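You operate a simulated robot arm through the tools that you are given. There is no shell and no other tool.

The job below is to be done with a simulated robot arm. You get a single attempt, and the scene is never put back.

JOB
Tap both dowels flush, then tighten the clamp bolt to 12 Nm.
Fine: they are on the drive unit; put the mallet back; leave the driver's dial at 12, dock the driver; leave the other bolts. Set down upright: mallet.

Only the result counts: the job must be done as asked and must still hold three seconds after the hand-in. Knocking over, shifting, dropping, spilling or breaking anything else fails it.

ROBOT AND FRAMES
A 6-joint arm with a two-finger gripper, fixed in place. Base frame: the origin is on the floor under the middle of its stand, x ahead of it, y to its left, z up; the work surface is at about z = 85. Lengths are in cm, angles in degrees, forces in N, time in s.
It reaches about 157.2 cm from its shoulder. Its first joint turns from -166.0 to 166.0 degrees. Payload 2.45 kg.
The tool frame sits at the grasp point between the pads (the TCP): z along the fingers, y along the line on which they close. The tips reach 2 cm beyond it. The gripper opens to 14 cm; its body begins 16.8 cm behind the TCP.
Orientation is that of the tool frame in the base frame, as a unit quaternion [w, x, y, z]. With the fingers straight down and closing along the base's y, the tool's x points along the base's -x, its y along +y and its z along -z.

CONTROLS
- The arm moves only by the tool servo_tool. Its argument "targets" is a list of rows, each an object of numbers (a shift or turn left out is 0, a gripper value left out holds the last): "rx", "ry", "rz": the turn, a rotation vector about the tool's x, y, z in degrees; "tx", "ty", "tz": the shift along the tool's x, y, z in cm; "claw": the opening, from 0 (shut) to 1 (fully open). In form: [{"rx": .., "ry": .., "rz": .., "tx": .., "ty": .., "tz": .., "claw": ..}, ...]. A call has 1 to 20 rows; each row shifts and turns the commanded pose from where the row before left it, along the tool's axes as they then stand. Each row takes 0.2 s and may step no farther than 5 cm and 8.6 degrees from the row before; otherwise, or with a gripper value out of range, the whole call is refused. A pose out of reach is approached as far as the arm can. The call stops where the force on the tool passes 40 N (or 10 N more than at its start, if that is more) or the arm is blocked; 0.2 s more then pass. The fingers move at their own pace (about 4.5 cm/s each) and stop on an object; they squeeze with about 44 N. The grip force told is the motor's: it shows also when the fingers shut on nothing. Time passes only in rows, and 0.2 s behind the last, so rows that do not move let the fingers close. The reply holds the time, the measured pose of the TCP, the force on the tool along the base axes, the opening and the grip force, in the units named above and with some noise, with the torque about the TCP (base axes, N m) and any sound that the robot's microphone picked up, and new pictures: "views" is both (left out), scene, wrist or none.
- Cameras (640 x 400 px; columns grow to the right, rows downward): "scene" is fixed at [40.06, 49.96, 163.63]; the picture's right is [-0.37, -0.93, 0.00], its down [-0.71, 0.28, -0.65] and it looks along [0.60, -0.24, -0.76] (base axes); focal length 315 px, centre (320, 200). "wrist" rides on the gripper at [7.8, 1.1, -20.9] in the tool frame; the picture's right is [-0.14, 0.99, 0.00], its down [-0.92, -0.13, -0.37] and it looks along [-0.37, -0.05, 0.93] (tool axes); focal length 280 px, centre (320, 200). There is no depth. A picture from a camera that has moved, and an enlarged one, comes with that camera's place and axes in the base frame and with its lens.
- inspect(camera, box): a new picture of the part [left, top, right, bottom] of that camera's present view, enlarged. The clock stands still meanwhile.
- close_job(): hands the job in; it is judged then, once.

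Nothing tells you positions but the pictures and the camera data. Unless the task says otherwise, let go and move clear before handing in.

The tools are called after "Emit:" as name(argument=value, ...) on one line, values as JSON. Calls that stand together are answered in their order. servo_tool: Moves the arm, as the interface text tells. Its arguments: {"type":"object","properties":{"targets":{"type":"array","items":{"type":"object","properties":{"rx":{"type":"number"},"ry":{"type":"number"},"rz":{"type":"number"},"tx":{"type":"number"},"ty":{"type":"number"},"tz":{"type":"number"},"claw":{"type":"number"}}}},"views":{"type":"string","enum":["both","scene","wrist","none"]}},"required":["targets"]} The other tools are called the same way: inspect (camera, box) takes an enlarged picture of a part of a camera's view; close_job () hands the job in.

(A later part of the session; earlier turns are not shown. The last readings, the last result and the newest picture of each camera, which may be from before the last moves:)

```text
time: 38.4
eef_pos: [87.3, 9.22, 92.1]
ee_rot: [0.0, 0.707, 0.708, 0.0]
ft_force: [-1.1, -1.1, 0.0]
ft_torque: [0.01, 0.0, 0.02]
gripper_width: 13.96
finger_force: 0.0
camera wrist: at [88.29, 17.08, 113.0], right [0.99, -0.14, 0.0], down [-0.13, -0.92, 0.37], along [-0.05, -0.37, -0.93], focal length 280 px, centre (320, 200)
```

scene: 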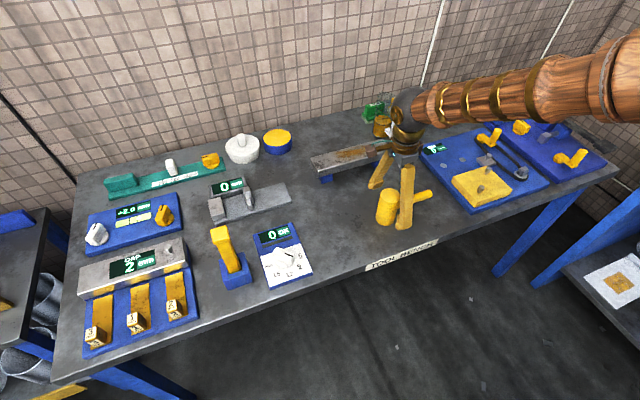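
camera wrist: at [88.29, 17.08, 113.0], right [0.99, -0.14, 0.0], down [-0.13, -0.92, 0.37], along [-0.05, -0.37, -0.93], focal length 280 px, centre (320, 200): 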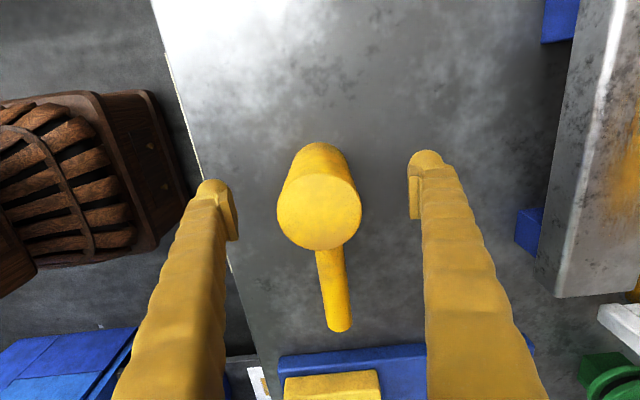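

The mallet stands upright in its original place. I'll rise, turn back to neutral and move towards the dial and driver for a close look.

Emit:
servo_tool(targets=[{"tz": -2}, {"tz": -4}, {"tz": -5}, {"tz": -5}, {"tz": -5}, {"tz": -3}, {"rz": -8.2}, {"rz": -8.2}, {"rz": -8.2}, {"rz": -8.2}, {"rz": -8.2}, {"rz": -8.2}, {"rz": -8.2}, {"rz": -8.2}, {"rz": -8.2}, {"rz": -8.1}, {"rz": -8.1}], views="none")

Emit:
servo_tool(targets=[{"tx": 1.0, "ty": 4.5}, {"tx": 1.0, "ty": 4.5}, {"tx": 1.0, "ty": 4.5}, {"tx": 1.0, "ty": 4.5}, {"tx": 1.0, "ty": 4.5}, {"tx": 1.0, "ty": 4.5}, {"tx": 1.0, "ty": 4.5}, {"tx": 1.0, "ty": 4.5}, {}])

Emit:
inspect(camera="scene", box=[360, 170, 450, 240])

```text
time: 42.0
eef_pos: [87.38, 9.21, 115.98]
ee_rot: [0.0, -0.001, 1.0, 0.001]
ft_force: [0.7, -0.2, 0.8]
ft_torque: [-0.01, 0.0, 0.0]
gripper_width: 14.01
finger_force: 0.1
```

```text
time: 44.0
eef_pos: [79.11, 45.42, 116.19]
ee_rot: [0.0, 0.0, 1.0, 0.001]
ft_force: [-0.4, 0.2, 0.5]
ft_torque: [0.0, -0.02, -0.03]
gripper_width: 14.02
finger_force: 0.1
camera wrist: at [71.29, 46.37, 136.93], right [0.14, 0.99, 0.0], down [0.92, -0.13, 0.37], along [0.37, -0.05, -0.93], focal length 280 px, centre (320, 200)
```

scene: 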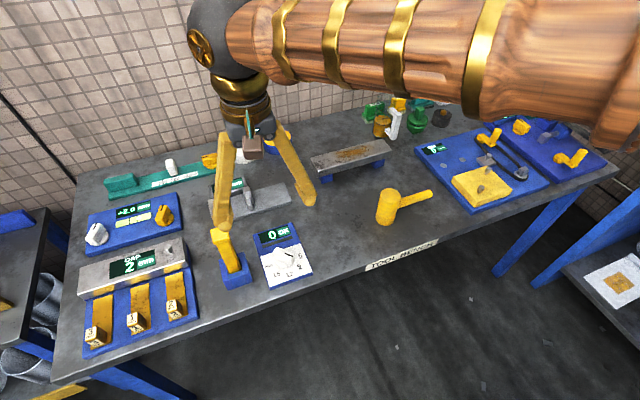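
wrist: 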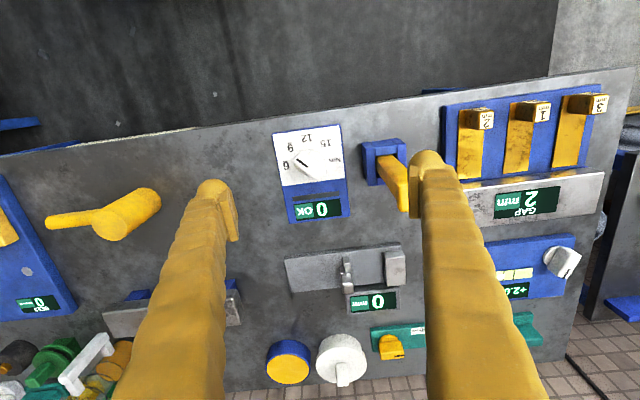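

```text
5.71 times, centred on (405, 205) of scene
camera zoom: at [40.06, 49.96, 163.63], right [-0.37, -0.93, 0.0], down [-0.71, 0.28, -0.65], along [0.6, -0.24, -0.76], focal length 1799 px, centre (-166, 171)
```

zoom: 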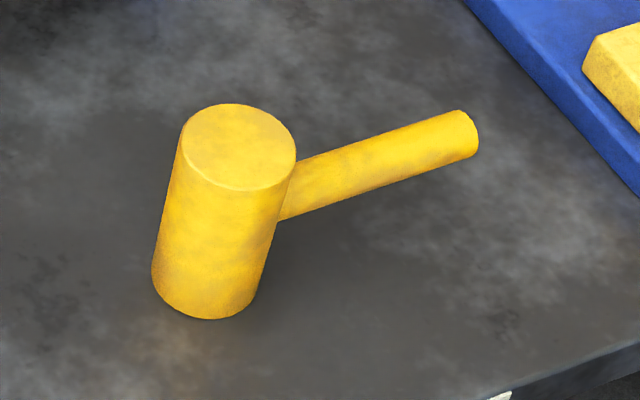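

The mallet is back within about 2 mm of where it stood. Now I'll examine the dial and the docked driver closely.

Emit:
inspect(camera="wrist", box=[260, 115, 360, 225])

Emit:
inspect(camera="wrist", box=[345, 125, 425, 220])

Emit:
inspect(camera="scene", box=[195, 215, 315, 295])

```text
3.64 times, centred on (310, 170) of wrist
camera zoom: at [71.29, 46.37, 136.93], right [0.14, 0.99, 0.0], down [0.92, -0.13, 0.37], along [0.37, -0.05, -0.93], focal length 1020 px, centre (356, 309)
```

zoom: 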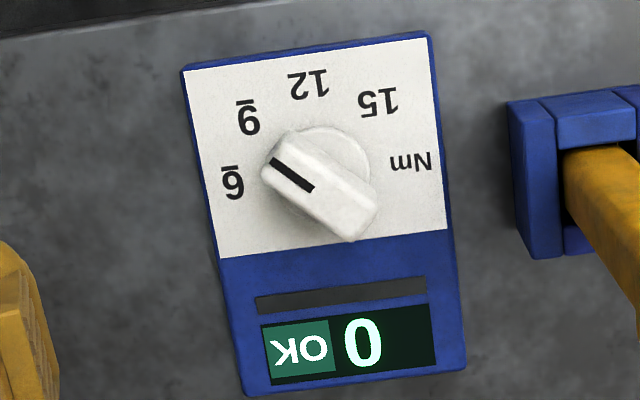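

```text
4.21 times, centred on (385, 172) of wrist
camera zoom: at [71.29, 46.37, 136.93], right [0.14, 0.99, 0.0], down [0.92, -0.13, 0.37], along [0.37, -0.05, -0.93], focal length 1181 px, centre (46, 316)
```

zoom: 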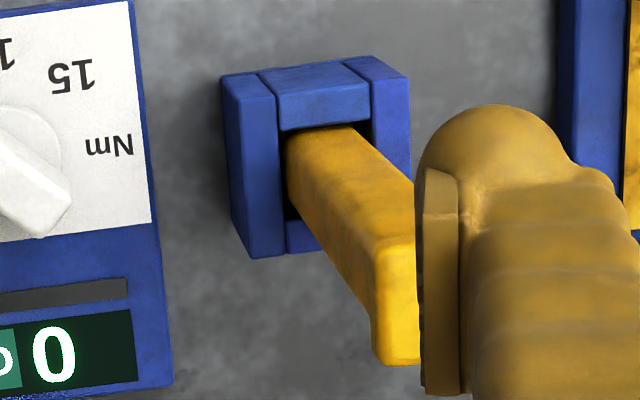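

```text
5.00 times, centred on (255, 255) of scene
camera zoom: at [40.06, 49.96, 163.63], right [-0.37, -0.93, 0.0], down [-0.71, 0.28, -0.65], along [0.6, -0.24, -0.76], focal length 1574 px, centre (645, -75)
```

zoom: 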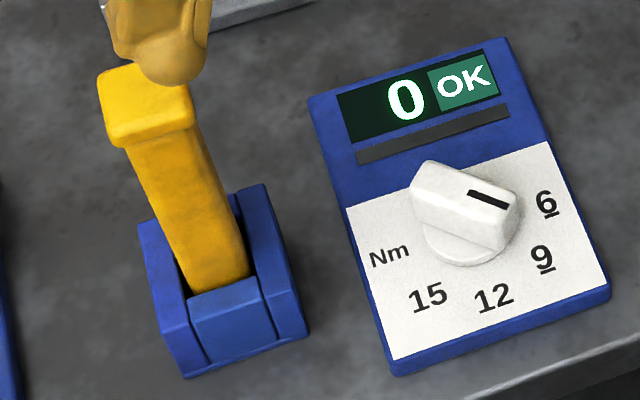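

The dial's pointer is on 9, and the labels are 45° apart with 12 facing the robot (-x). The knob pivot is near (83.6, 43.0) with its bar top near z 90.3. I'll move above it, turn the gripper -45° to straddle the bar, and partly close the fingers.

Emit:
servo_tool(targets=[{"tx": -4.44, "ty": -2.18, "claw": 0.55}, {"rz": -7.5}, {"rz": -7.5}, {"rz": -7.5}, {"rz": -7.5}, {"rz": -7.5}, {"rz": -7.5}, {"tz": 4}, {"tz": 4}, {"tz": 4}, {"tz": 4}, {"tz": 2}, {}])

Emit:
inspect(camera="wrist", box=[220, 100, 420, 260])

Emit:
inspect(camera="scene", box=[215, 200, 335, 290])

```text
time: 46.8
eef_pos: [83.72, 43.18, 98.13]
ee_rot: [-0.001, -0.383, 0.924, 0.0]
ft_force: [0.3, -0.3, -0.8]
ft_torque: [0.01, -0.02, 0.03]
gripper_width: 7.72
finger_force: 0.1
camera wrist: at [77.3, 38.33, 118.94], right [-0.6, 0.8, 0.0], down [0.74, 0.56, 0.37], along [0.29, 0.22, -0.93], focal length 280 px, centre (320, 200)
```

scene: 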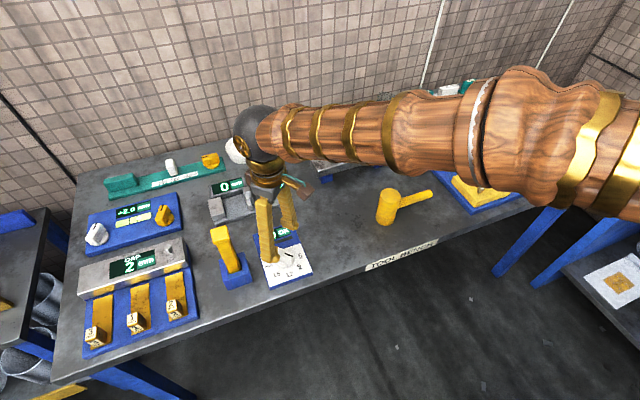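
wrist: 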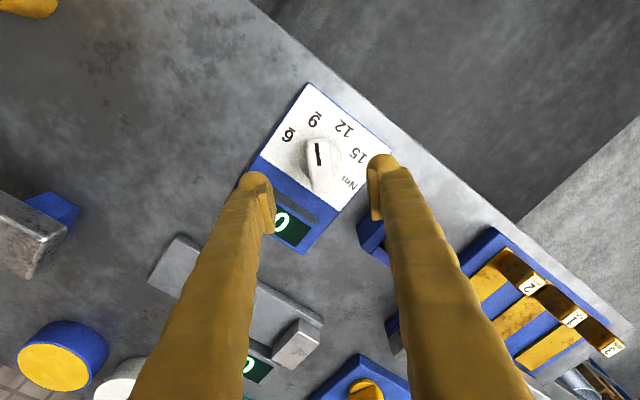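

```text
2.50 times, centred on (320, 180) of wrist
camera zoom: at [77.3, 38.33, 118.94], right [-0.6, 0.8, 0.0], down [0.74, 0.56, 0.37], along [0.29, 0.22, -0.93], focal length 701 px, centre (320, 250)
```

zoom: 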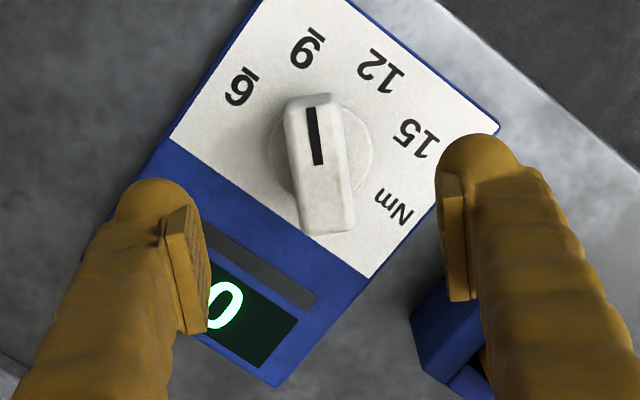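

```text
4.44 times, centred on (275, 245) of scene
camera zoom: at [40.06, 49.96, 163.63], right [-0.37, -0.93, 0.0], down [-0.71, 0.28, -0.65], along [0.6, -0.24, -0.76], focal length 1399 px, centre (520, 0)
```

zoom: 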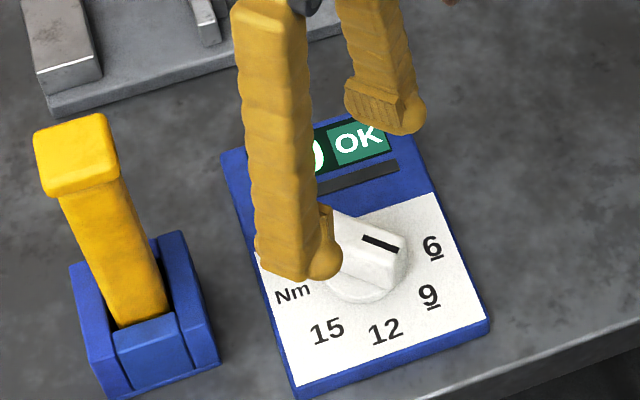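

The gripper is aligned with the knob's bar and nearly centred. I'll nudge 0.25 cm along the bar, descend so the tips sit beside it, and close.

Emit:
servo_tool(targets=[{"tx": 0.25}, {"tz": 3}, {"tz": 2.5}, {"tz": 1.5}, {"tz": 0.8}, {}])

Emit:
inspect(camera="scene", box=[215, 200, 335, 290])

```text
time: 48.2
eef_pos: [83.34, 43.07, 90.22]
ee_rot: [0.0, -0.383, 0.924, 0.0]
ft_force: [0.4, -0.1, 0.4]
ft_torque: [0.02, -0.01, -0.01]
gripper_width: 7.68
finger_force: 0.0
camera wrist: at [77.04, 38.2, 111.11], right [-0.6, 0.8, 0.0], down [0.74, 0.56, 0.37], along [0.29, 0.22, -0.93], focal length 280 px, centre (320, 200)
```

scene: 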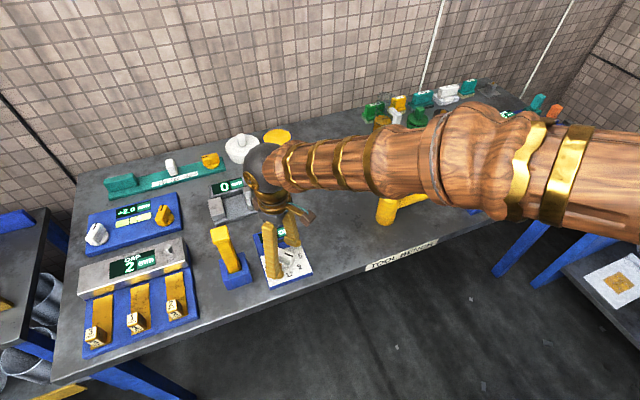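
wrist: 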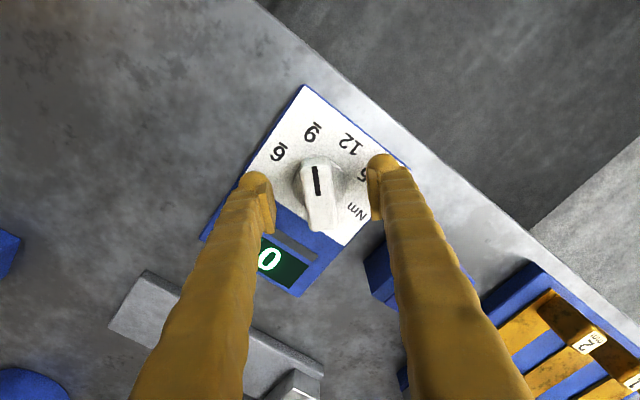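

```text
4.44 times, centred on (275, 245) of scene
camera zoom: at [40.06, 49.96, 163.63], right [-0.37, -0.93, 0.0], down [-0.71, 0.28, -0.65], along [0.6, -0.24, -0.76], focal length 1399 px, centre (520, 0)
```

zoom: 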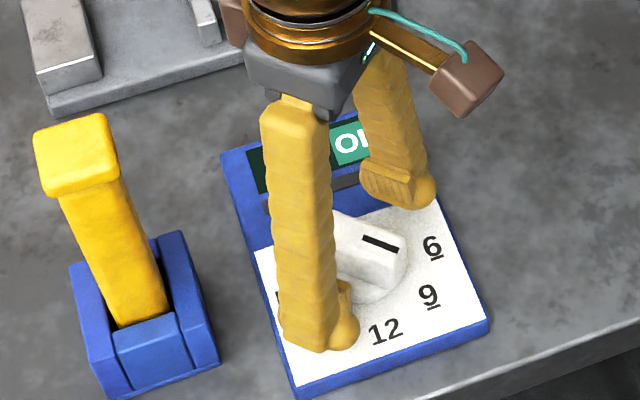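

The knob's bar sits centred between the fingertips. Closing on it.

Emit:
servo_tool(targets=[{"claw": 0}, {"claw": 0}, {"claw": 0}, {"claw": 0}, {"claw": 0}, {"claw": 0}], views="wrist")

Emit:
inspect(camera="wrist", box=[240, 80, 420, 300])

```text
time: 49.6
eef_pos: [83.4, 42.99, 90.33]
ee_rot: [0.0, -0.382, 0.924, 0.0]
ft_force: [10.7, -8.0, -1.6]
ft_torque: [-0.07, -0.13, -0.02]
gripper_width: 2.29
finger_force: 44.8
camera wrist: at [77.07, 38.17, 111.11], right [-0.6, 0.8, 0.0], down [0.74, 0.56, 0.37], along [0.29, 0.22, -0.93], focal length 280 px, centre (320, 200)
```

wrist: 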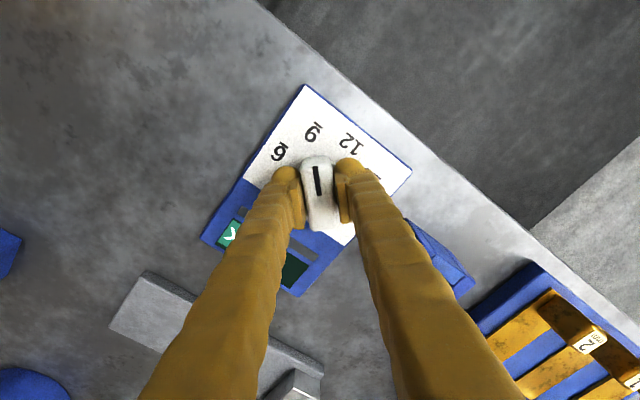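

```text
1.82 times, centred on (330, 190) of wrist
camera zoom: at [77.07, 38.17, 111.11], right [-0.6, 0.8, 0.0], down [0.74, 0.56, 0.37], along [0.29, 0.22, -0.93], focal length 510 px, centre (302, 218)
```

zoom: 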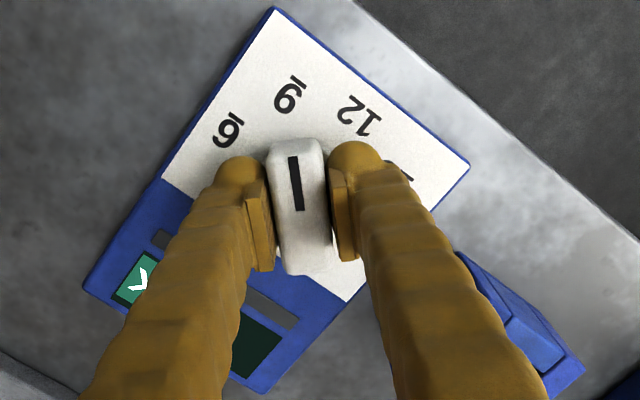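

The bar is gripped with a small side load, so I'll relieve it by 0.1 cm and then turn +45° (clockwise from above) towards 12.

Emit:
servo_tool(targets=[{"ty": -0.12}, {"rz": 7.5}, {"rz": 7.5}, {"rz": 7.5}, {"rz": 7.5}, {"rz": 7.5}, {"rz": 7.5}, {}])

Emit:
inspect(camera="wrist", box=[230, 80, 430, 260])

```text
time: 50.8
eef_pos: [83.4, 42.94, 90.28]
ee_rot: [-0.001, -0.154, 0.988, 0.0]
ft_force: [-1.8, 0.8, 2.7]
ft_torque: [-0.02, 0.01, 0.01]
gripper_width: 2.33
finger_force: 45.1
stopped in row 5: the force on the tool passed its limit at 42 N (the readings are from after the stop); the commanded pose is now the measured one
camera wrist: at [75.63, 41.61, 111.13], right [-0.17, 0.99, 0.0], down [0.92, 0.16, 0.37], along [0.36, 0.06, -0.93], focal length 280 px, centre (320, 200)
```

scene: 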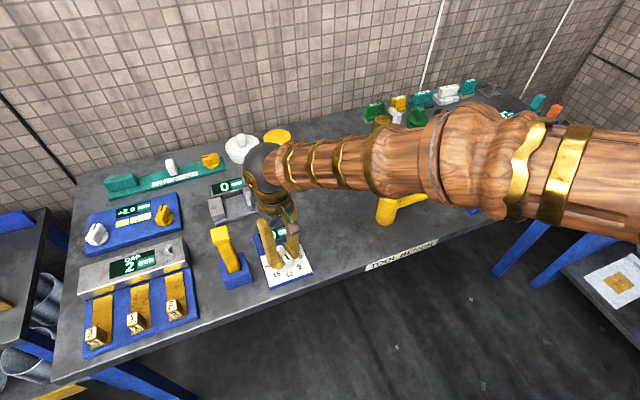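
wrist: 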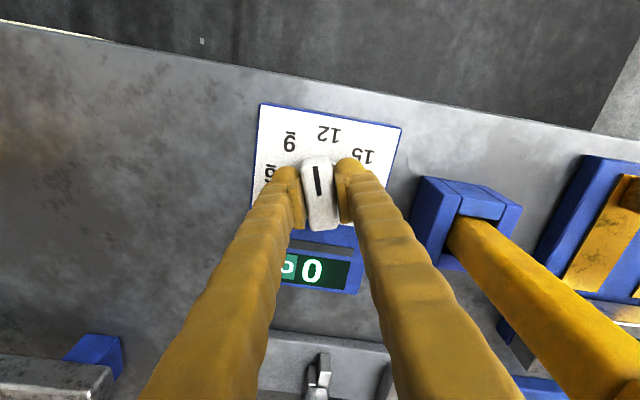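

```text
2.22 times, centred on (330, 170) of wrist
camera zoom: at [75.63, 41.61, 111.13], right [-0.17, 0.99, 0.0], down [0.92, 0.16, 0.37], along [0.36, 0.06, -0.93], focal length 623 px, centre (298, 267)
```

zoom: 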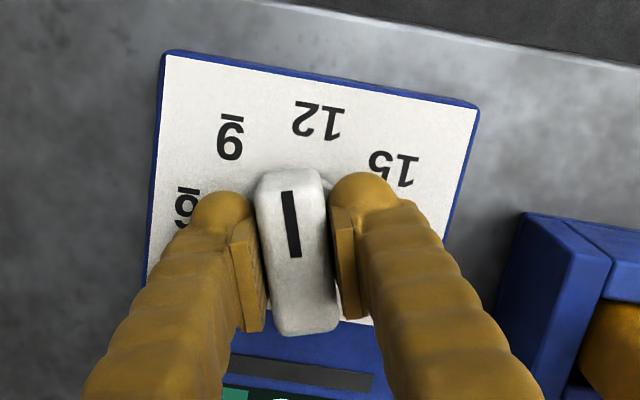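

The turn stopped early at a force spike, but the knob has followed and about 17.7° remains. I'll continue more slowly.

Emit:
servo_tool(targets=[{"rz": 3}, {"rz": 3}, {"rz": 3}, {"rz": 3}, {"rz": 3}, {"rz": 2.7}, {}], views="wrist")

Emit:
inspect(camera="wrist", box=[230, 80, 430, 260])

```text
time: 52.4
eef_pos: [83.4, 43.01, 90.28]
ee_rot: [-0.001, 0.001, 1.0, 0.0]
ft_force: [-9.6, 15.1, 4.4]
ft_torque: [0.13, 0.19, 0.04]
gripper_width: 2.28
finger_force: 45.2
camera wrist: at [75.59, 44.05, 111.13], right [0.14, 0.99, 0.0], down [0.92, -0.13, 0.37], along [0.36, -0.05, -0.93], focal length 280 px, centre (320, 200)
```

wrist: 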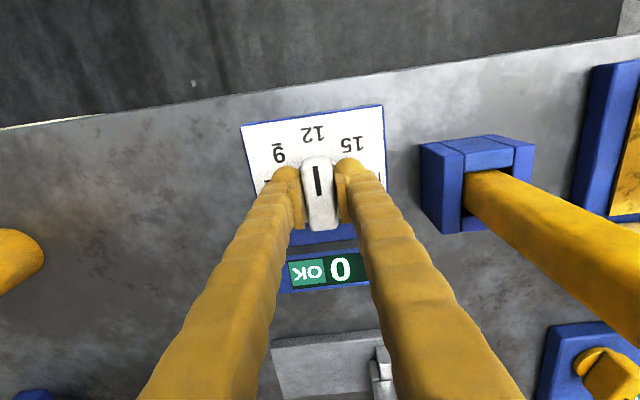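

```text
2.22 times, centred on (330, 170) of wrist
camera zoom: at [75.59, 44.05, 111.13], right [0.14, 0.99, 0.0], down [0.92, -0.13, 0.37], along [0.36, -0.05, -0.93], focal length 623 px, centre (298, 267)
```

zoom: 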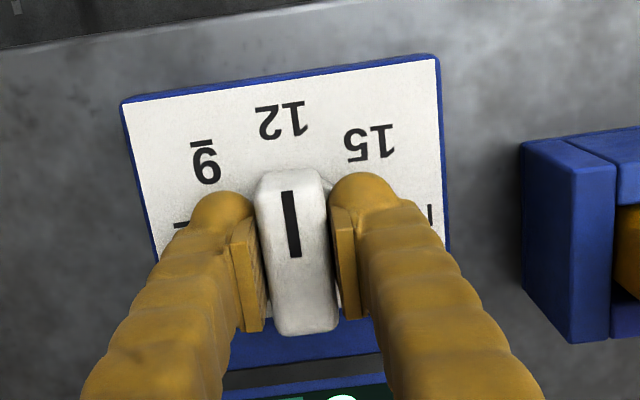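

The bar now points straight at 12. I'll relieve the side load slightly, release, rise, and verify.

Emit:
servo_tool(targets=[{"ty": 0.1, "tx": 0.08}, {}, {"claw": 0.25}, {"claw": 0.5}, {"claw": 0.5}, {"claw": 0.5}, {"tz": -2}, {"tz": -4}, {"tz": -5}, {"tz": -5}, {}])

Emit:
inspect(camera="wrist", box=[230, 80, 430, 260])

Emit:
inspect(camera="scene", box=[195, 205, 335, 295])

```text
time: 54.8
eef_pos: [83.18, 43.2, 106.12]
ee_rot: [-0.001, 0.0, 1.0, 0.001]
ft_force: [0.0, 0.3, -0.2]
ft_torque: [0.04, 0.02, 0.04]
gripper_width: 7.0
finger_force: 0.0
camera wrist: at [75.42, 44.2, 126.92], right [0.14, 0.99, 0.0], down [0.92, -0.13, 0.37], along [0.36, -0.05, -0.93], focal length 280 px, centre (320, 200)
```

scene: 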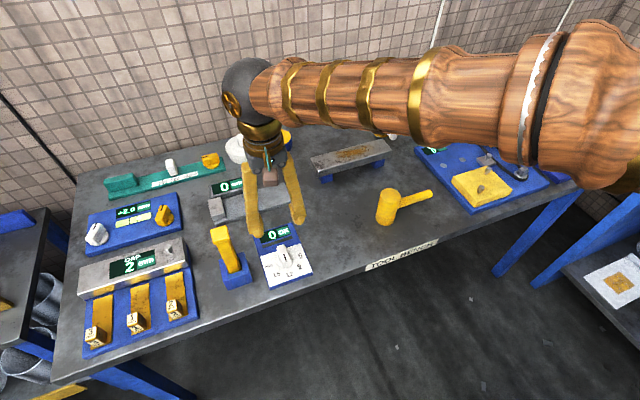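
wrist: 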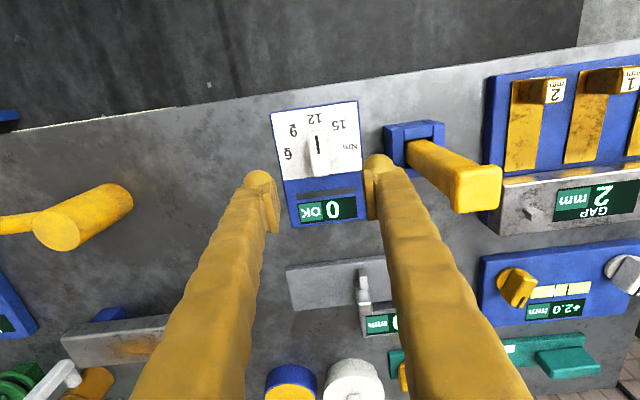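

```text
2.22 times, centred on (330, 170) of wrist
camera zoom: at [75.42, 44.2, 126.92], right [0.14, 0.99, 0.0], down [0.92, -0.13, 0.37], along [0.36, -0.05, -0.93], focal length 623 px, centre (298, 267)
```

zoom: 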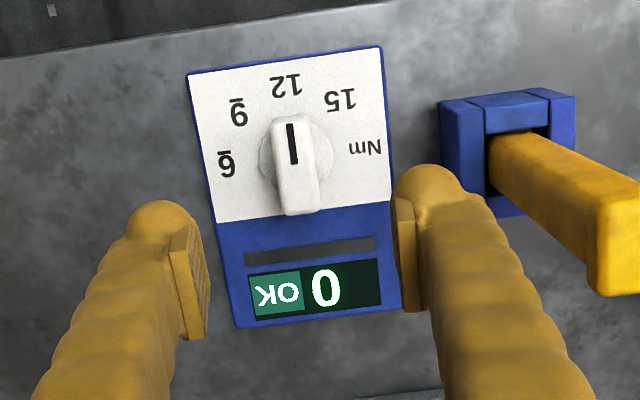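

```text
4.44 times, centred on (265, 250) of scene
camera zoom: at [40.06, 49.96, 163.63], right [-0.37, -0.93, 0.0], down [-0.71, 0.28, -0.65], along [0.6, -0.24, -0.76], focal length 1399 px, centre (564, -22)
```

zoom: 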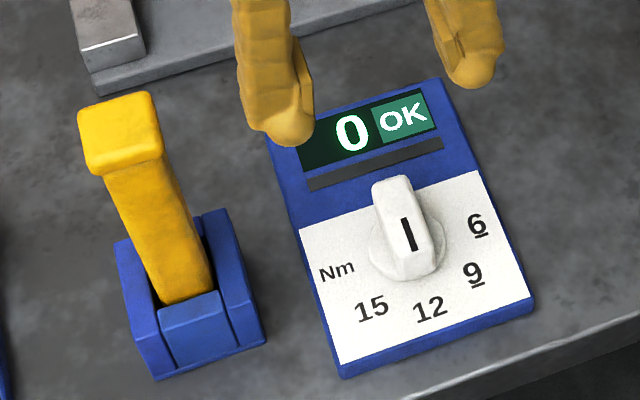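

The dial now reads 12. The driver stands in its dock near (84.8, 56.2) with its cap top at about z 105, aligned with the base axes. I'll rise and move directly above it to check alignment.

Emit:
servo_tool(targets=[{"tz": -4, "claw": 0.65}, {"tz": -5}, {"tz": -5}, {"tx": -0.5, "ty": 4.4}, {"tx": -0.5, "ty": 4.4}, {"tx": -0.5, "ty": 4.3}, {}])

Emit:
inspect(camera="wrist", box=[240, 80, 420, 260])

Emit:
inspect(camera="scene", box=[180, 200, 300, 300])

```text
time: 56.4
eef_pos: [84.88, 56.2, 119.98]
ee_rot: [-0.001, 0.0, 1.0, 0.0]
ft_force: [-0.4, -0.8, 0.2]
ft_torque: [0.02, -0.01, 0.0]
gripper_width: 9.11
finger_force: 0.1
camera wrist: at [77.01, 57.2, 140.88], right [0.14, 0.99, 0.0], down [0.92, -0.13, 0.37], along [0.36, -0.05, -0.93], focal length 280 px, centre (320, 200)
```

scene: 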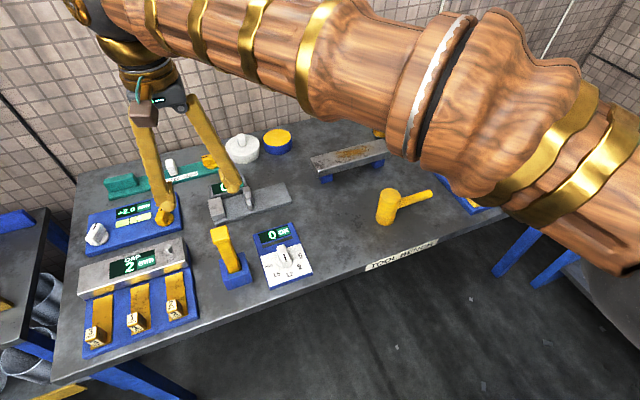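
wrist: 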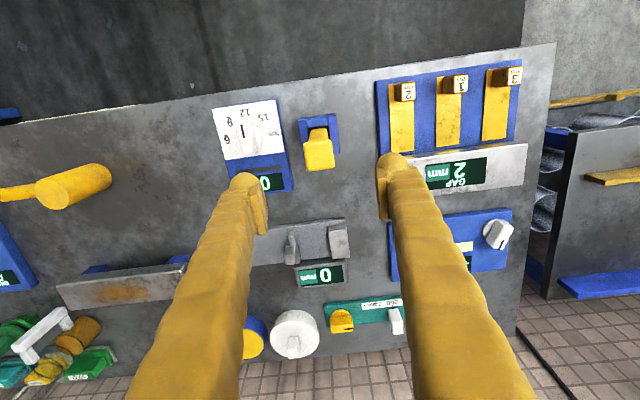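

```text
2.22 times, centred on (330, 170) of wrist
camera zoom: at [77.01, 57.2, 140.88], right [0.14, 0.99, 0.0], down [0.92, -0.13, 0.37], along [0.36, -0.05, -0.93], focal length 623 px, centre (298, 267)
```

zoom: 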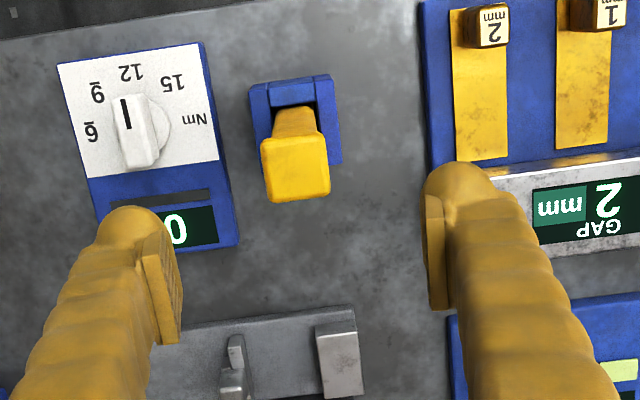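

```text
4.00 times, centred on (240, 250) of scene
camera zoom: at [40.06, 49.96, 163.63], right [-0.37, -0.93, 0.0], down [-0.71, 0.28, -0.65], along [0.6, -0.24, -0.76], focal length 1260 px, centre (640, 0)
```

zoom: 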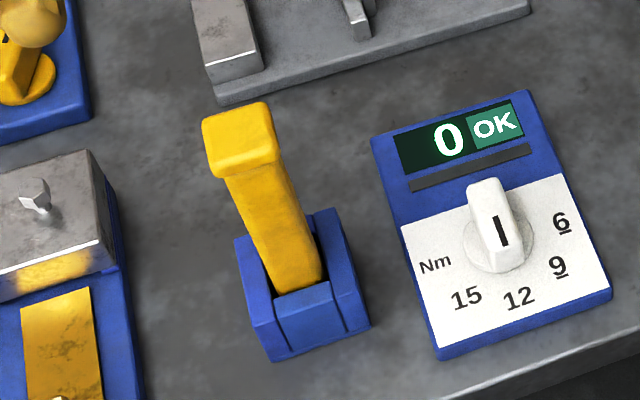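

The gripper is above the driver, which stands at about (84.8, 56.0) and is aligned with the axes. I'll adjust slightly and descend so the pads meet the handle below the cap.

Emit:
servo_tool(targets=[{"tx": 0.1, "ty": -0.2}, {"tz": 4}, {"tz": 4.5}, {"tz": 4.5}, {"tz": 4}, {"tz": 3}, {"tz": 1.5}, {"tz": 0.5}, {}])

Emit:
inspect(camera="scene", box=[180, 200, 300, 300])

```text
time: 58.4
eef_pos: [84.8, 55.97, 98.27]
ee_rot: [-0.002, 0.001, 1.0, 0.0]
ft_force: [0.7, -1.0, 0.1]
ft_torque: [-0.01, -0.01, -0.04]
gripper_width: 9.12
finger_force: 0.0
camera wrist: at [76.98, 56.98, 119.07], right [0.14, 0.99, 0.0], down [0.92, -0.13, 0.37], along [0.36, -0.05, -0.93], focal length 280 px, centre (320, 200)
```

scene: 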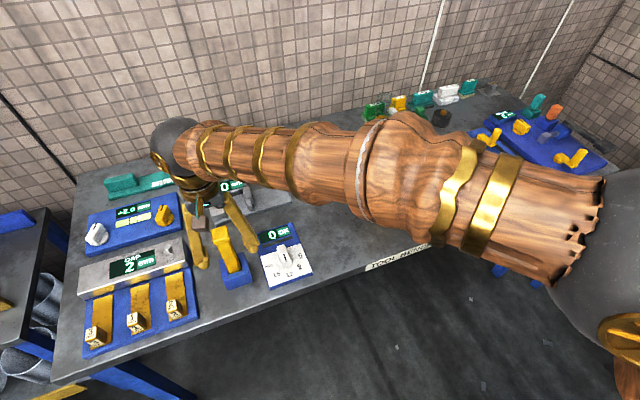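
wrist: 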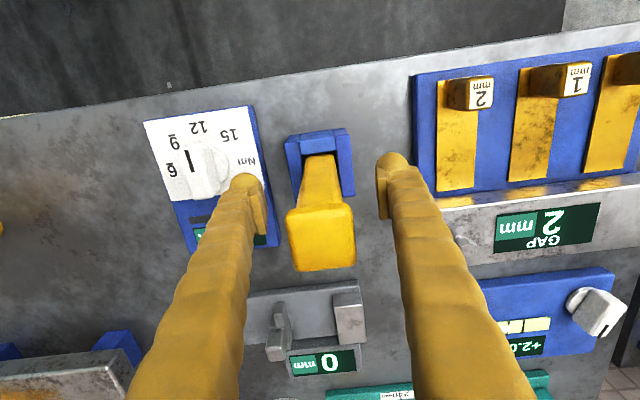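

```text
4.00 times, centred on (240, 250) of scene
camera zoom: at [40.06, 49.96, 163.63], right [-0.37, -0.93, 0.0], down [-0.71, 0.28, -0.65], along [0.6, -0.24, -0.76], focal length 1260 px, centre (640, 0)
```

zoom: 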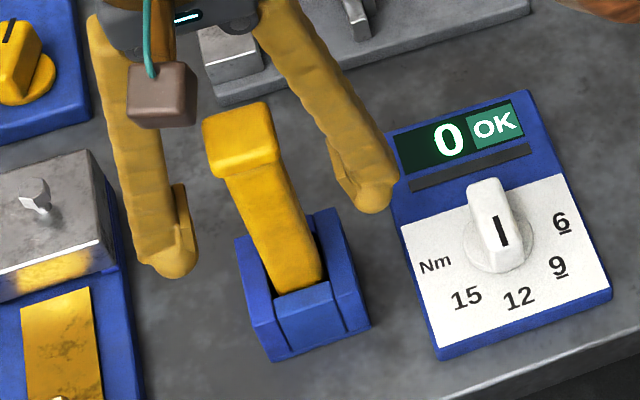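

The fingers are around the handle with room on both sides. Closing.

Emit:
servo_tool(targets=[{"claw": 0}, {"claw": 0}, {"claw": 0}, {"claw": 0}, {"claw": 0}, {"claw": 0}, {"claw": 0}], views="wrist")

```text
time: 60.0
eef_pos: [84.72, 55.99, 98.18]
ee_rot: [0.0, 0.001, 1.0, 0.001]
ft_force: [0.8, 1.1, -0.1]
ft_torque: [0.01, -0.02, 0.03]
gripper_width: 3.09
finger_force: 44.5
camera wrist: at [76.98, 56.99, 119.08], right [0.14, 0.99, 0.0], down [0.92, -0.13, 0.37], along [0.36, -0.05, -0.93], focal length 280 px, centre (320, 200)
```

wrist: 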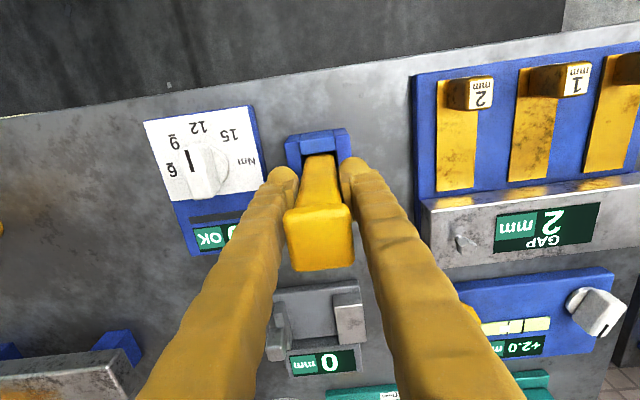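

The driver is gripped (3.1 cm) with no side load. I'll lift straight up out of the dock.

Emit:
servo_tool(targets=[{"tz": -0.5}, {"tz": -1.5}, {"tz": -2}, {"tz": -3}, {"tz": -4}, {"tz": -4}, {"tz": -3}, {}])

Emit:
inspect(camera="scene", box=[150, 160, 300, 300])

```text
time: 61.8
eef_pos: [84.75, 55.97, 116.44]
ee_rot: [-0.001, 0.0, 1.0, 0.0]
ft_force: [1.0, 0.0, -3.9]
ft_torque: [0.0, -0.01, -0.04]
gripper_width: 3.07
finger_force: 44.2
camera wrist: at [76.92, 57.07, 137.31], right [0.14, 0.99, 0.0], down [0.92, -0.13, 0.37], along [0.36, -0.05, -0.93], focal length 280 px, centre (320, 200)
```

scene: 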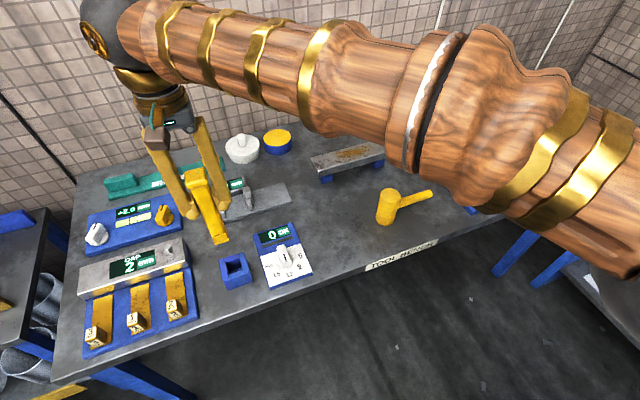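
wrist: 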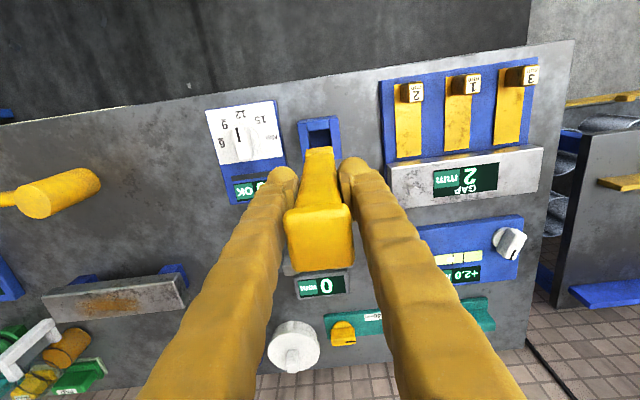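

```text
2.86 times, centred on (225, 230) of scene
camera zoom: at [40.06, 49.96, 163.63], right [-0.37, -0.93, 0.0], down [-0.71, 0.28, -0.65], along [0.6, -0.24, -0.76], focal length 900 px, centre (591, 114)
```

zoom: 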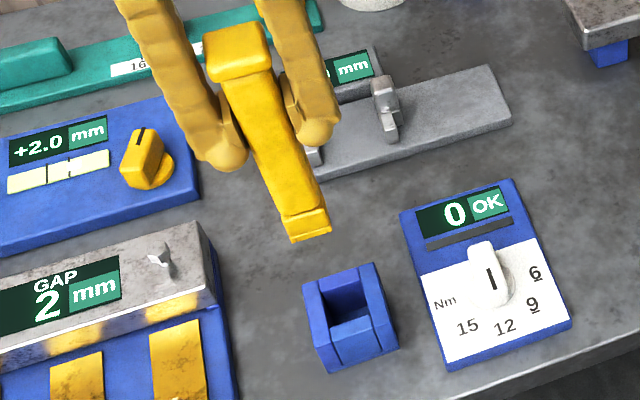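

The driver came out cleanly; it's a bar whose lower end is about 13.4 cm below the TCP. I'll carry it at this height (tip near z 103) to above the clamp bolt near (94.4, -34.6).

Emit:
servo_tool(targets=[{"tx": -0.2, "ty": -2}, {"tx": -0.4, "ty": -3.6}, {"tx": -0.5, "ty": -4.7}, {"tx": -0.5, "ty": -4.7}, {"tx": -0.5, "ty": -4.7}, {"tx": -0.5, "ty": -4.7}, {"tx": -0.5, "ty": -4.7}, {"tx": -0.5, "ty": -4.7}, {"tx": -0.5, "ty": -4.7}, {"tx": -0.5, "ty": -4.7}, {"tx": -0.5, "ty": -4.7}, {"tx": -0.5, "ty": -4.7}, {"tx": -0.5, "ty": -4.7}, {"tx": -0.5, "ty": -4.7}, {"tx": -0.5, "ty": -4.7}, {"tx": -0.5, "ty": -4.7}, {"tx": -0.5, "ty": -4.7}, {"tx": -0.4, "ty": -3.6}, {"tx": -0.2, "ty": -2}, {}], views="none")

Emit:
servo_tool(targets=[{"tx": -0.3, "ty": -2.9}, {"tx": -0.3, "ty": -3.0}, {"tx": -0.3, "ty": -3.0}, {}])

```text
time: 66.0
eef_pos: [93.36, -25.75, 115.98]
ee_rot: [-0.001, 0.001, 1.0, -0.001]
ft_force: [-0.3, -0.7, -3.8]
ft_torque: [0.04, 0.02, -0.02]
gripper_width: 3.06
finger_force: 43.9
```

```text
time: 67.0
eef_pos: [94.23, -34.65, 116.2]
ee_rot: [0.0, 0.001, 1.0, 0.0]
ft_force: [0.1, -0.6, -3.4]
ft_torque: [-0.01, -0.01, 0.02]
gripper_width: 3.09
finger_force: 44.1
camera wrist: at [86.41, -33.61, 136.98], right [0.14, 0.99, 0.0], down [0.92, -0.13, 0.37], along [0.36, -0.05, -0.93], focal length 280 px, centre (320, 200)
```

scene: 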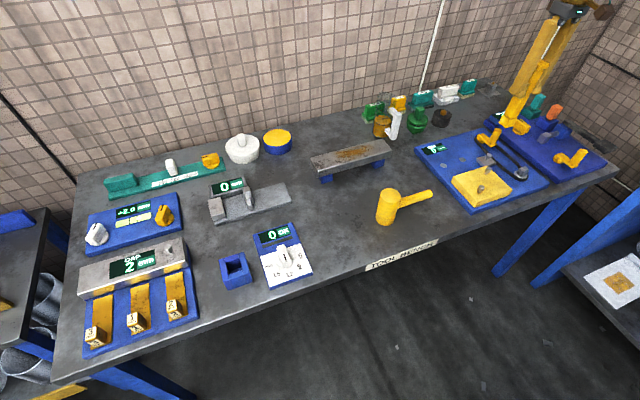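
wrist: 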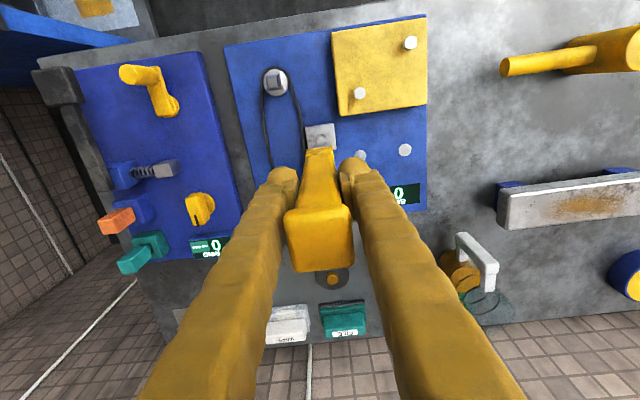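

I'm above the clamp plate. I'll zoom in with both cameras to line up the driver's tip with the bolt.

Emit:
inspect(camera="wrist", box=[260, 90, 400, 200])

Emit:
inspect(camera="scene", box=[440, 60, 560, 200])

```text
3.64 times, centred on (330, 145) of wrist
camera zoom: at [86.41, -33.61, 136.98], right [0.14, 0.99, 0.0], down [0.92, -0.13, 0.37], along [0.36, -0.05, -0.93], focal length 1020 px, centre (284, 400)
```

zoom: 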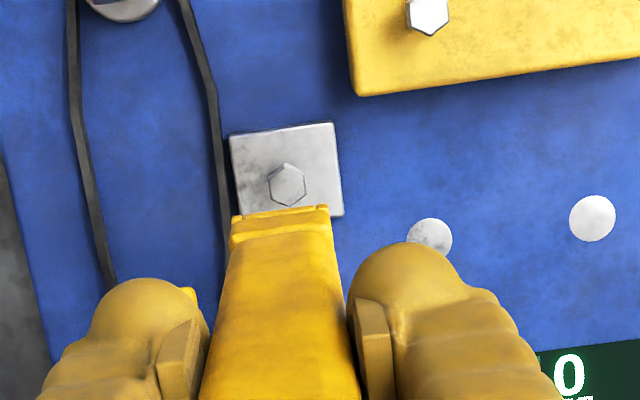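

```text
2.86 times, centred on (500, 130) of scene
camera zoom: at [40.06, 49.96, 163.63], right [-0.37, -0.93, 0.0], down [-0.71, 0.28, -0.65], along [0.6, -0.24, -0.76], focal length 900 px, centre (-194, 400)
```

zoom: 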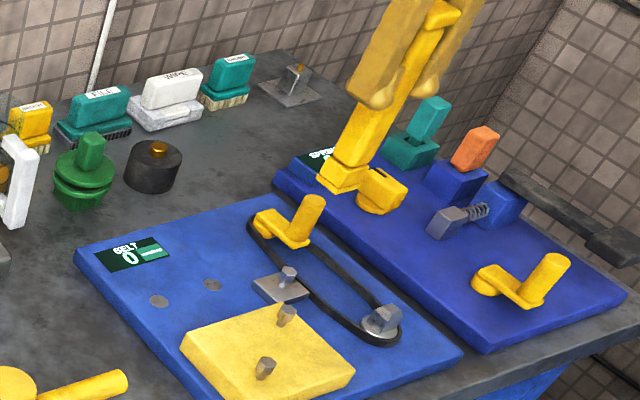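

The driver's tip and bolt agree within about 2 mm: the bolt is at about (94.2, -34.45) with its head top near z 91. To get a long tightening stroke I'll first turn back 86° (counter-clockwise) in the air, then check before lowering.

Emit:
servo_tool(targets=[{"rz": -6}, {"rz": -8}, {"rz": -8}, {"rz": -8}, {"rz": -8}, {"rz": -8}, {"rz": -8}, {"rz": -8}, {"rz": -8}, {"rz": -8}, {"rz": -8}, {}])

Emit:
inspect(camera="wrist", box=[250, 80, 410, 200])

```text
time: 69.6
eef_pos: [94.35, -34.71, 116.18]
ee_rot: [-0.001, -0.683, 0.731, 0.0]
ft_force: [-0.3, -0.3, -4.5]
ft_torque: [-0.04, -0.03, 0.03]
gripper_width: 3.06
finger_force: 44.0
camera wrist: at [92.7, -42.44, 137.02], right [-0.98, 0.21, 0.0], down [0.19, 0.91, 0.37], along [0.07, 0.36, -0.93], focal length 280 px, centre (320, 200)
```

scene: 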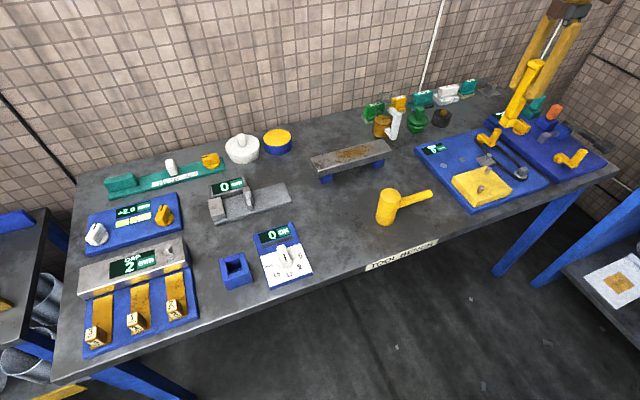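
wrist: 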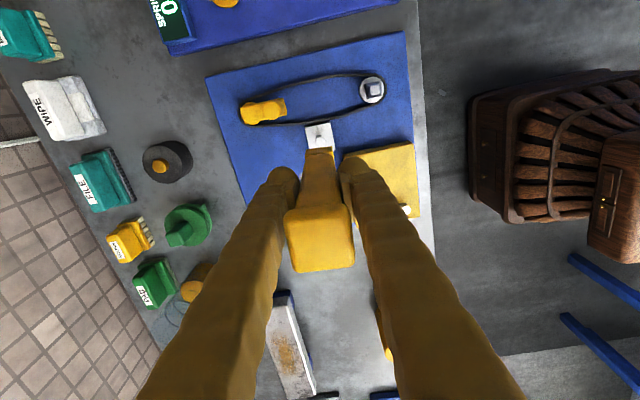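

```text
3.33 times, centred on (330, 140) of wrist
camera zoom: at [92.7, -42.44, 137.02], right [-0.98, 0.21, 0.0], down [0.19, 0.91, 0.37], along [0.07, 0.36, -0.93], focal length 935 px, centre (287, 400)
```

zoom: 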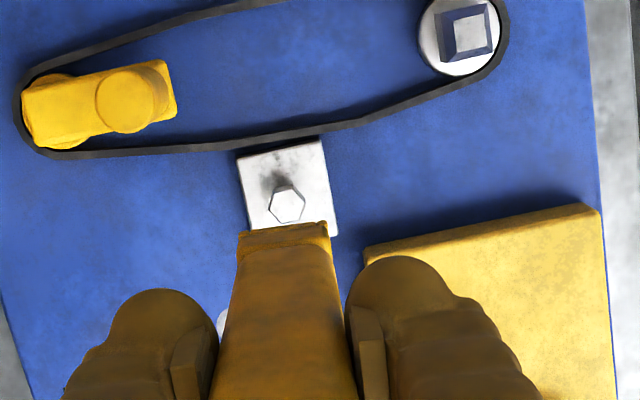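

From this side too, the bolt and tip line up closely. I'll lower until the tip is about 1.5 cm above the bolt head and look again.

Emit:
servo_tool(targets=[{"tz": 3}, {"tz": 3}, {"tz": 2.5}, {"tz": 1.2}, {}])

Emit:
inspect(camera="scene", box=[450, 110, 530, 190])

Emit:
inspect(camera="wrist", box=[260, 90, 380, 190])

```text
time: 70.8
eef_pos: [94.41, -34.82, 106.44]
ee_rot: [0.0, -0.682, 0.732, 0.001]
ft_force: [0.4, 0.1, -4.2]
ft_torque: [-0.02, -0.02, 0.02]
gripper_width: 3.06
finger_force: 43.4
camera wrist: at [92.76, -42.51, 127.24], right [-0.98, 0.21, 0.0], down [0.19, 0.91, 0.37], along [0.07, 0.36, -0.93], focal length 280 px, centre (320, 200)
```

scene: 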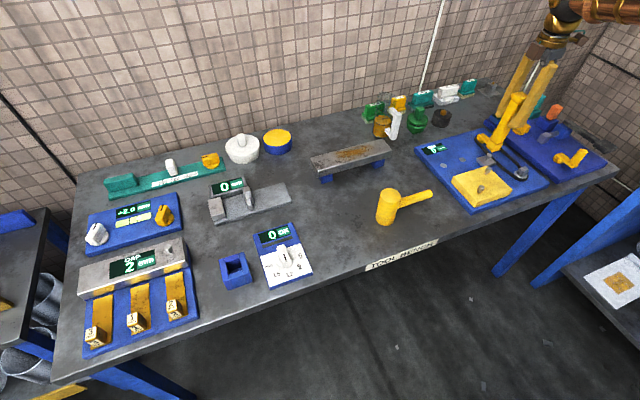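
wrist: 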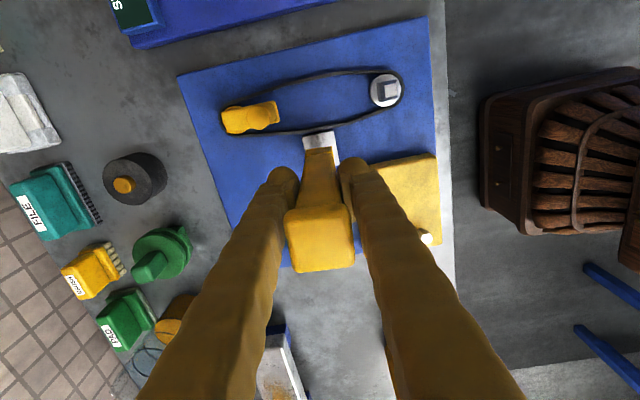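

```text
5.00 times, centred on (490, 150) of scene
camera zoom: at [40.06, 49.96, 163.63], right [-0.37, -0.93, 0.0], down [-0.71, 0.28, -0.65], along [0.6, -0.24, -0.76], focal length 1574 px, centre (-530, 450)
```

zoom: 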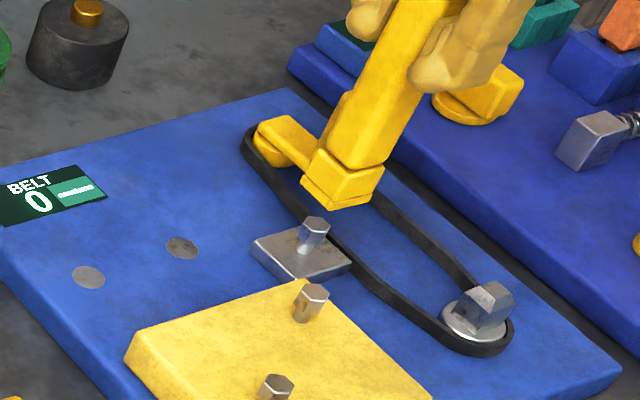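

```text
4.00 times, centred on (320, 140) of wrist
camera zoom: at [92.76, -42.51, 127.24], right [-0.98, 0.21, 0.0], down [0.19, 0.91, 0.37], along [0.07, 0.36, -0.93], focal length 1122 px, centre (320, 440)
```

zoom: 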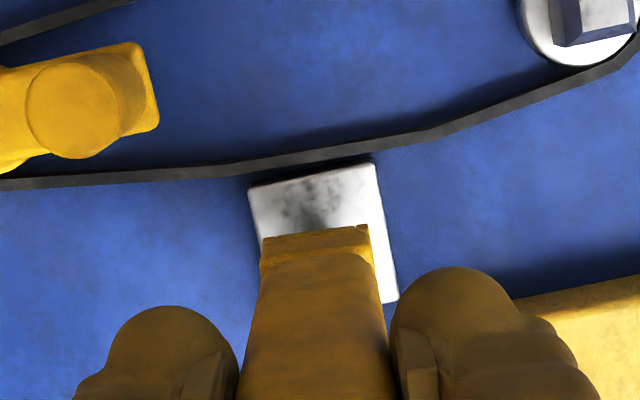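

The tip is just above the bolt head, and I estimate the bolt sits about 0.15 cm further in +y. I'll shift by that and lower gently, watching the force.

Emit:
servo_tool(targets=[{"tx": -0.15}, {"tz": 0.5}, {"tz": 0.5}, {"tz": 0.4}, {}], views="none")

Emit:
inspect(camera="scene", box=[460, 120, 520, 180])

```text
time: 72.0
eef_pos: [94.36, -34.44, 105.08]
ee_rot: [-0.001, -0.681, 0.732, 0.0]
ft_force: [0.5, -0.1, -3.0]
ft_torque: [0.0, 0.02, 0.0]
gripper_width: 3.09
finger_force: 43.8
```

```text
6.67 times, centred on (490, 150) of scene
camera zoom: at [40.06, 49.96, 163.63], right [-0.37, -0.93, 0.0], down [-0.71, 0.28, -0.65], along [0.6, -0.24, -0.76], focal length 2099 px, centre (-813, 533)
```

zoom: 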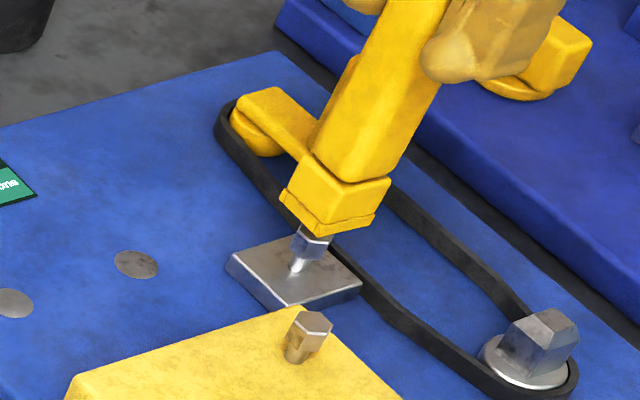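

The tip is now exactly in line with the bolt head, with about 1.7 cm left to go. Continuing down slowly.

Emit:
servo_tool(targets=[{"tz": 0.4}, {"tz": 0.4}, {"tz": 0.3}, {"tz": 0.2}, {}], views="none")

Emit:
servo_tool(targets=[{"tz": 0.2}, {"tz": 0.2}, {}], views="none")

Emit:
inspect(camera="scene", box=[460, 120, 520, 180])

```text
time: 73.2
eef_pos: [94.39, -34.44, 103.73]
ee_rot: [0.0, -0.682, 0.731, 0.001]
ft_force: [0.3, 0.2, -4.7]
ft_torque: [0.01, -0.01, -0.03]
gripper_width: 3.09
finger_force: 44.3
```

```text
time: 74.0
eef_pos: [94.31, -34.49, 103.36]
ee_rot: [0.0, -0.681, 0.732, 0.001]
ft_force: [-0.7, -0.7, -3.4]
ft_torque: [-0.09, -0.04, -0.04]
gripper_width: 3.07
finger_force: 44.0
```

```text
6.67 times, centred on (490, 150) of scene
camera zoom: at [40.06, 49.96, 163.63], right [-0.37, -0.93, 0.0], down [-0.71, 0.28, -0.65], along [0.6, -0.24, -0.76], focal length 2099 px, centre (-813, 533)
```

zoom: 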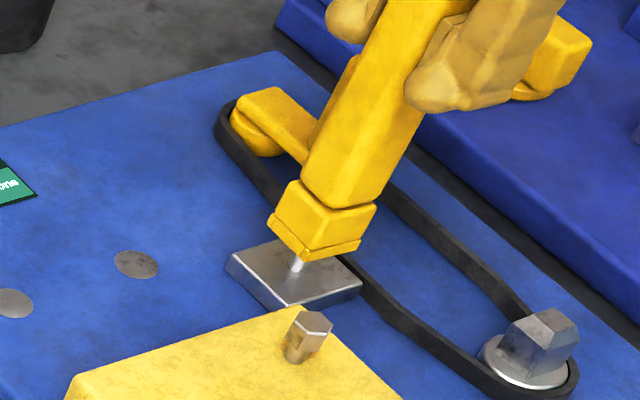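

The tip is right at the bolt head with no contact force yet. A few more small steps down.

Emit:
servo_tool(targets=[{"tz": 0.2}, {"tz": 0.2}, {}], views="none")

Emit:
servo_tool(targets=[{"tz": 0.2}, {"tz": 0.2}, {}], views="none")

Emit:
inspect(camera="scene", box=[460, 120, 520, 180])

```text
time: 74.8
eef_pos: [94.29, -34.47, 103.01]
ee_rot: [-0.001, -0.681, 0.732, 0.001]
ft_force: [-0.2, 0.1, -4.0]
ft_torque: [0.04, -0.01, 0.0]
gripper_width: 3.09
finger_force: 44.2
```

```text
time: 75.6
eef_pos: [94.2, -34.52, 102.51]
ee_rot: [-0.001, -0.681, 0.732, 0.001]
ft_force: [-0.1, 0.3, -4.8]
ft_torque: [-0.06, -0.01, 0.01]
gripper_width: 3.07
finger_force: 44.4
```

```text
6.67 times, centred on (490, 150) of scene
camera zoom: at [40.06, 49.96, 163.63], right [-0.37, -0.93, 0.0], down [-0.71, 0.28, -0.65], along [0.6, -0.24, -0.76], focal length 2099 px, centre (-813, 533)
```

zoom: 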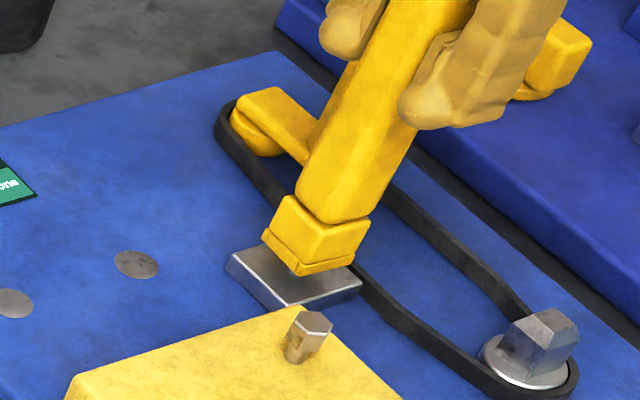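

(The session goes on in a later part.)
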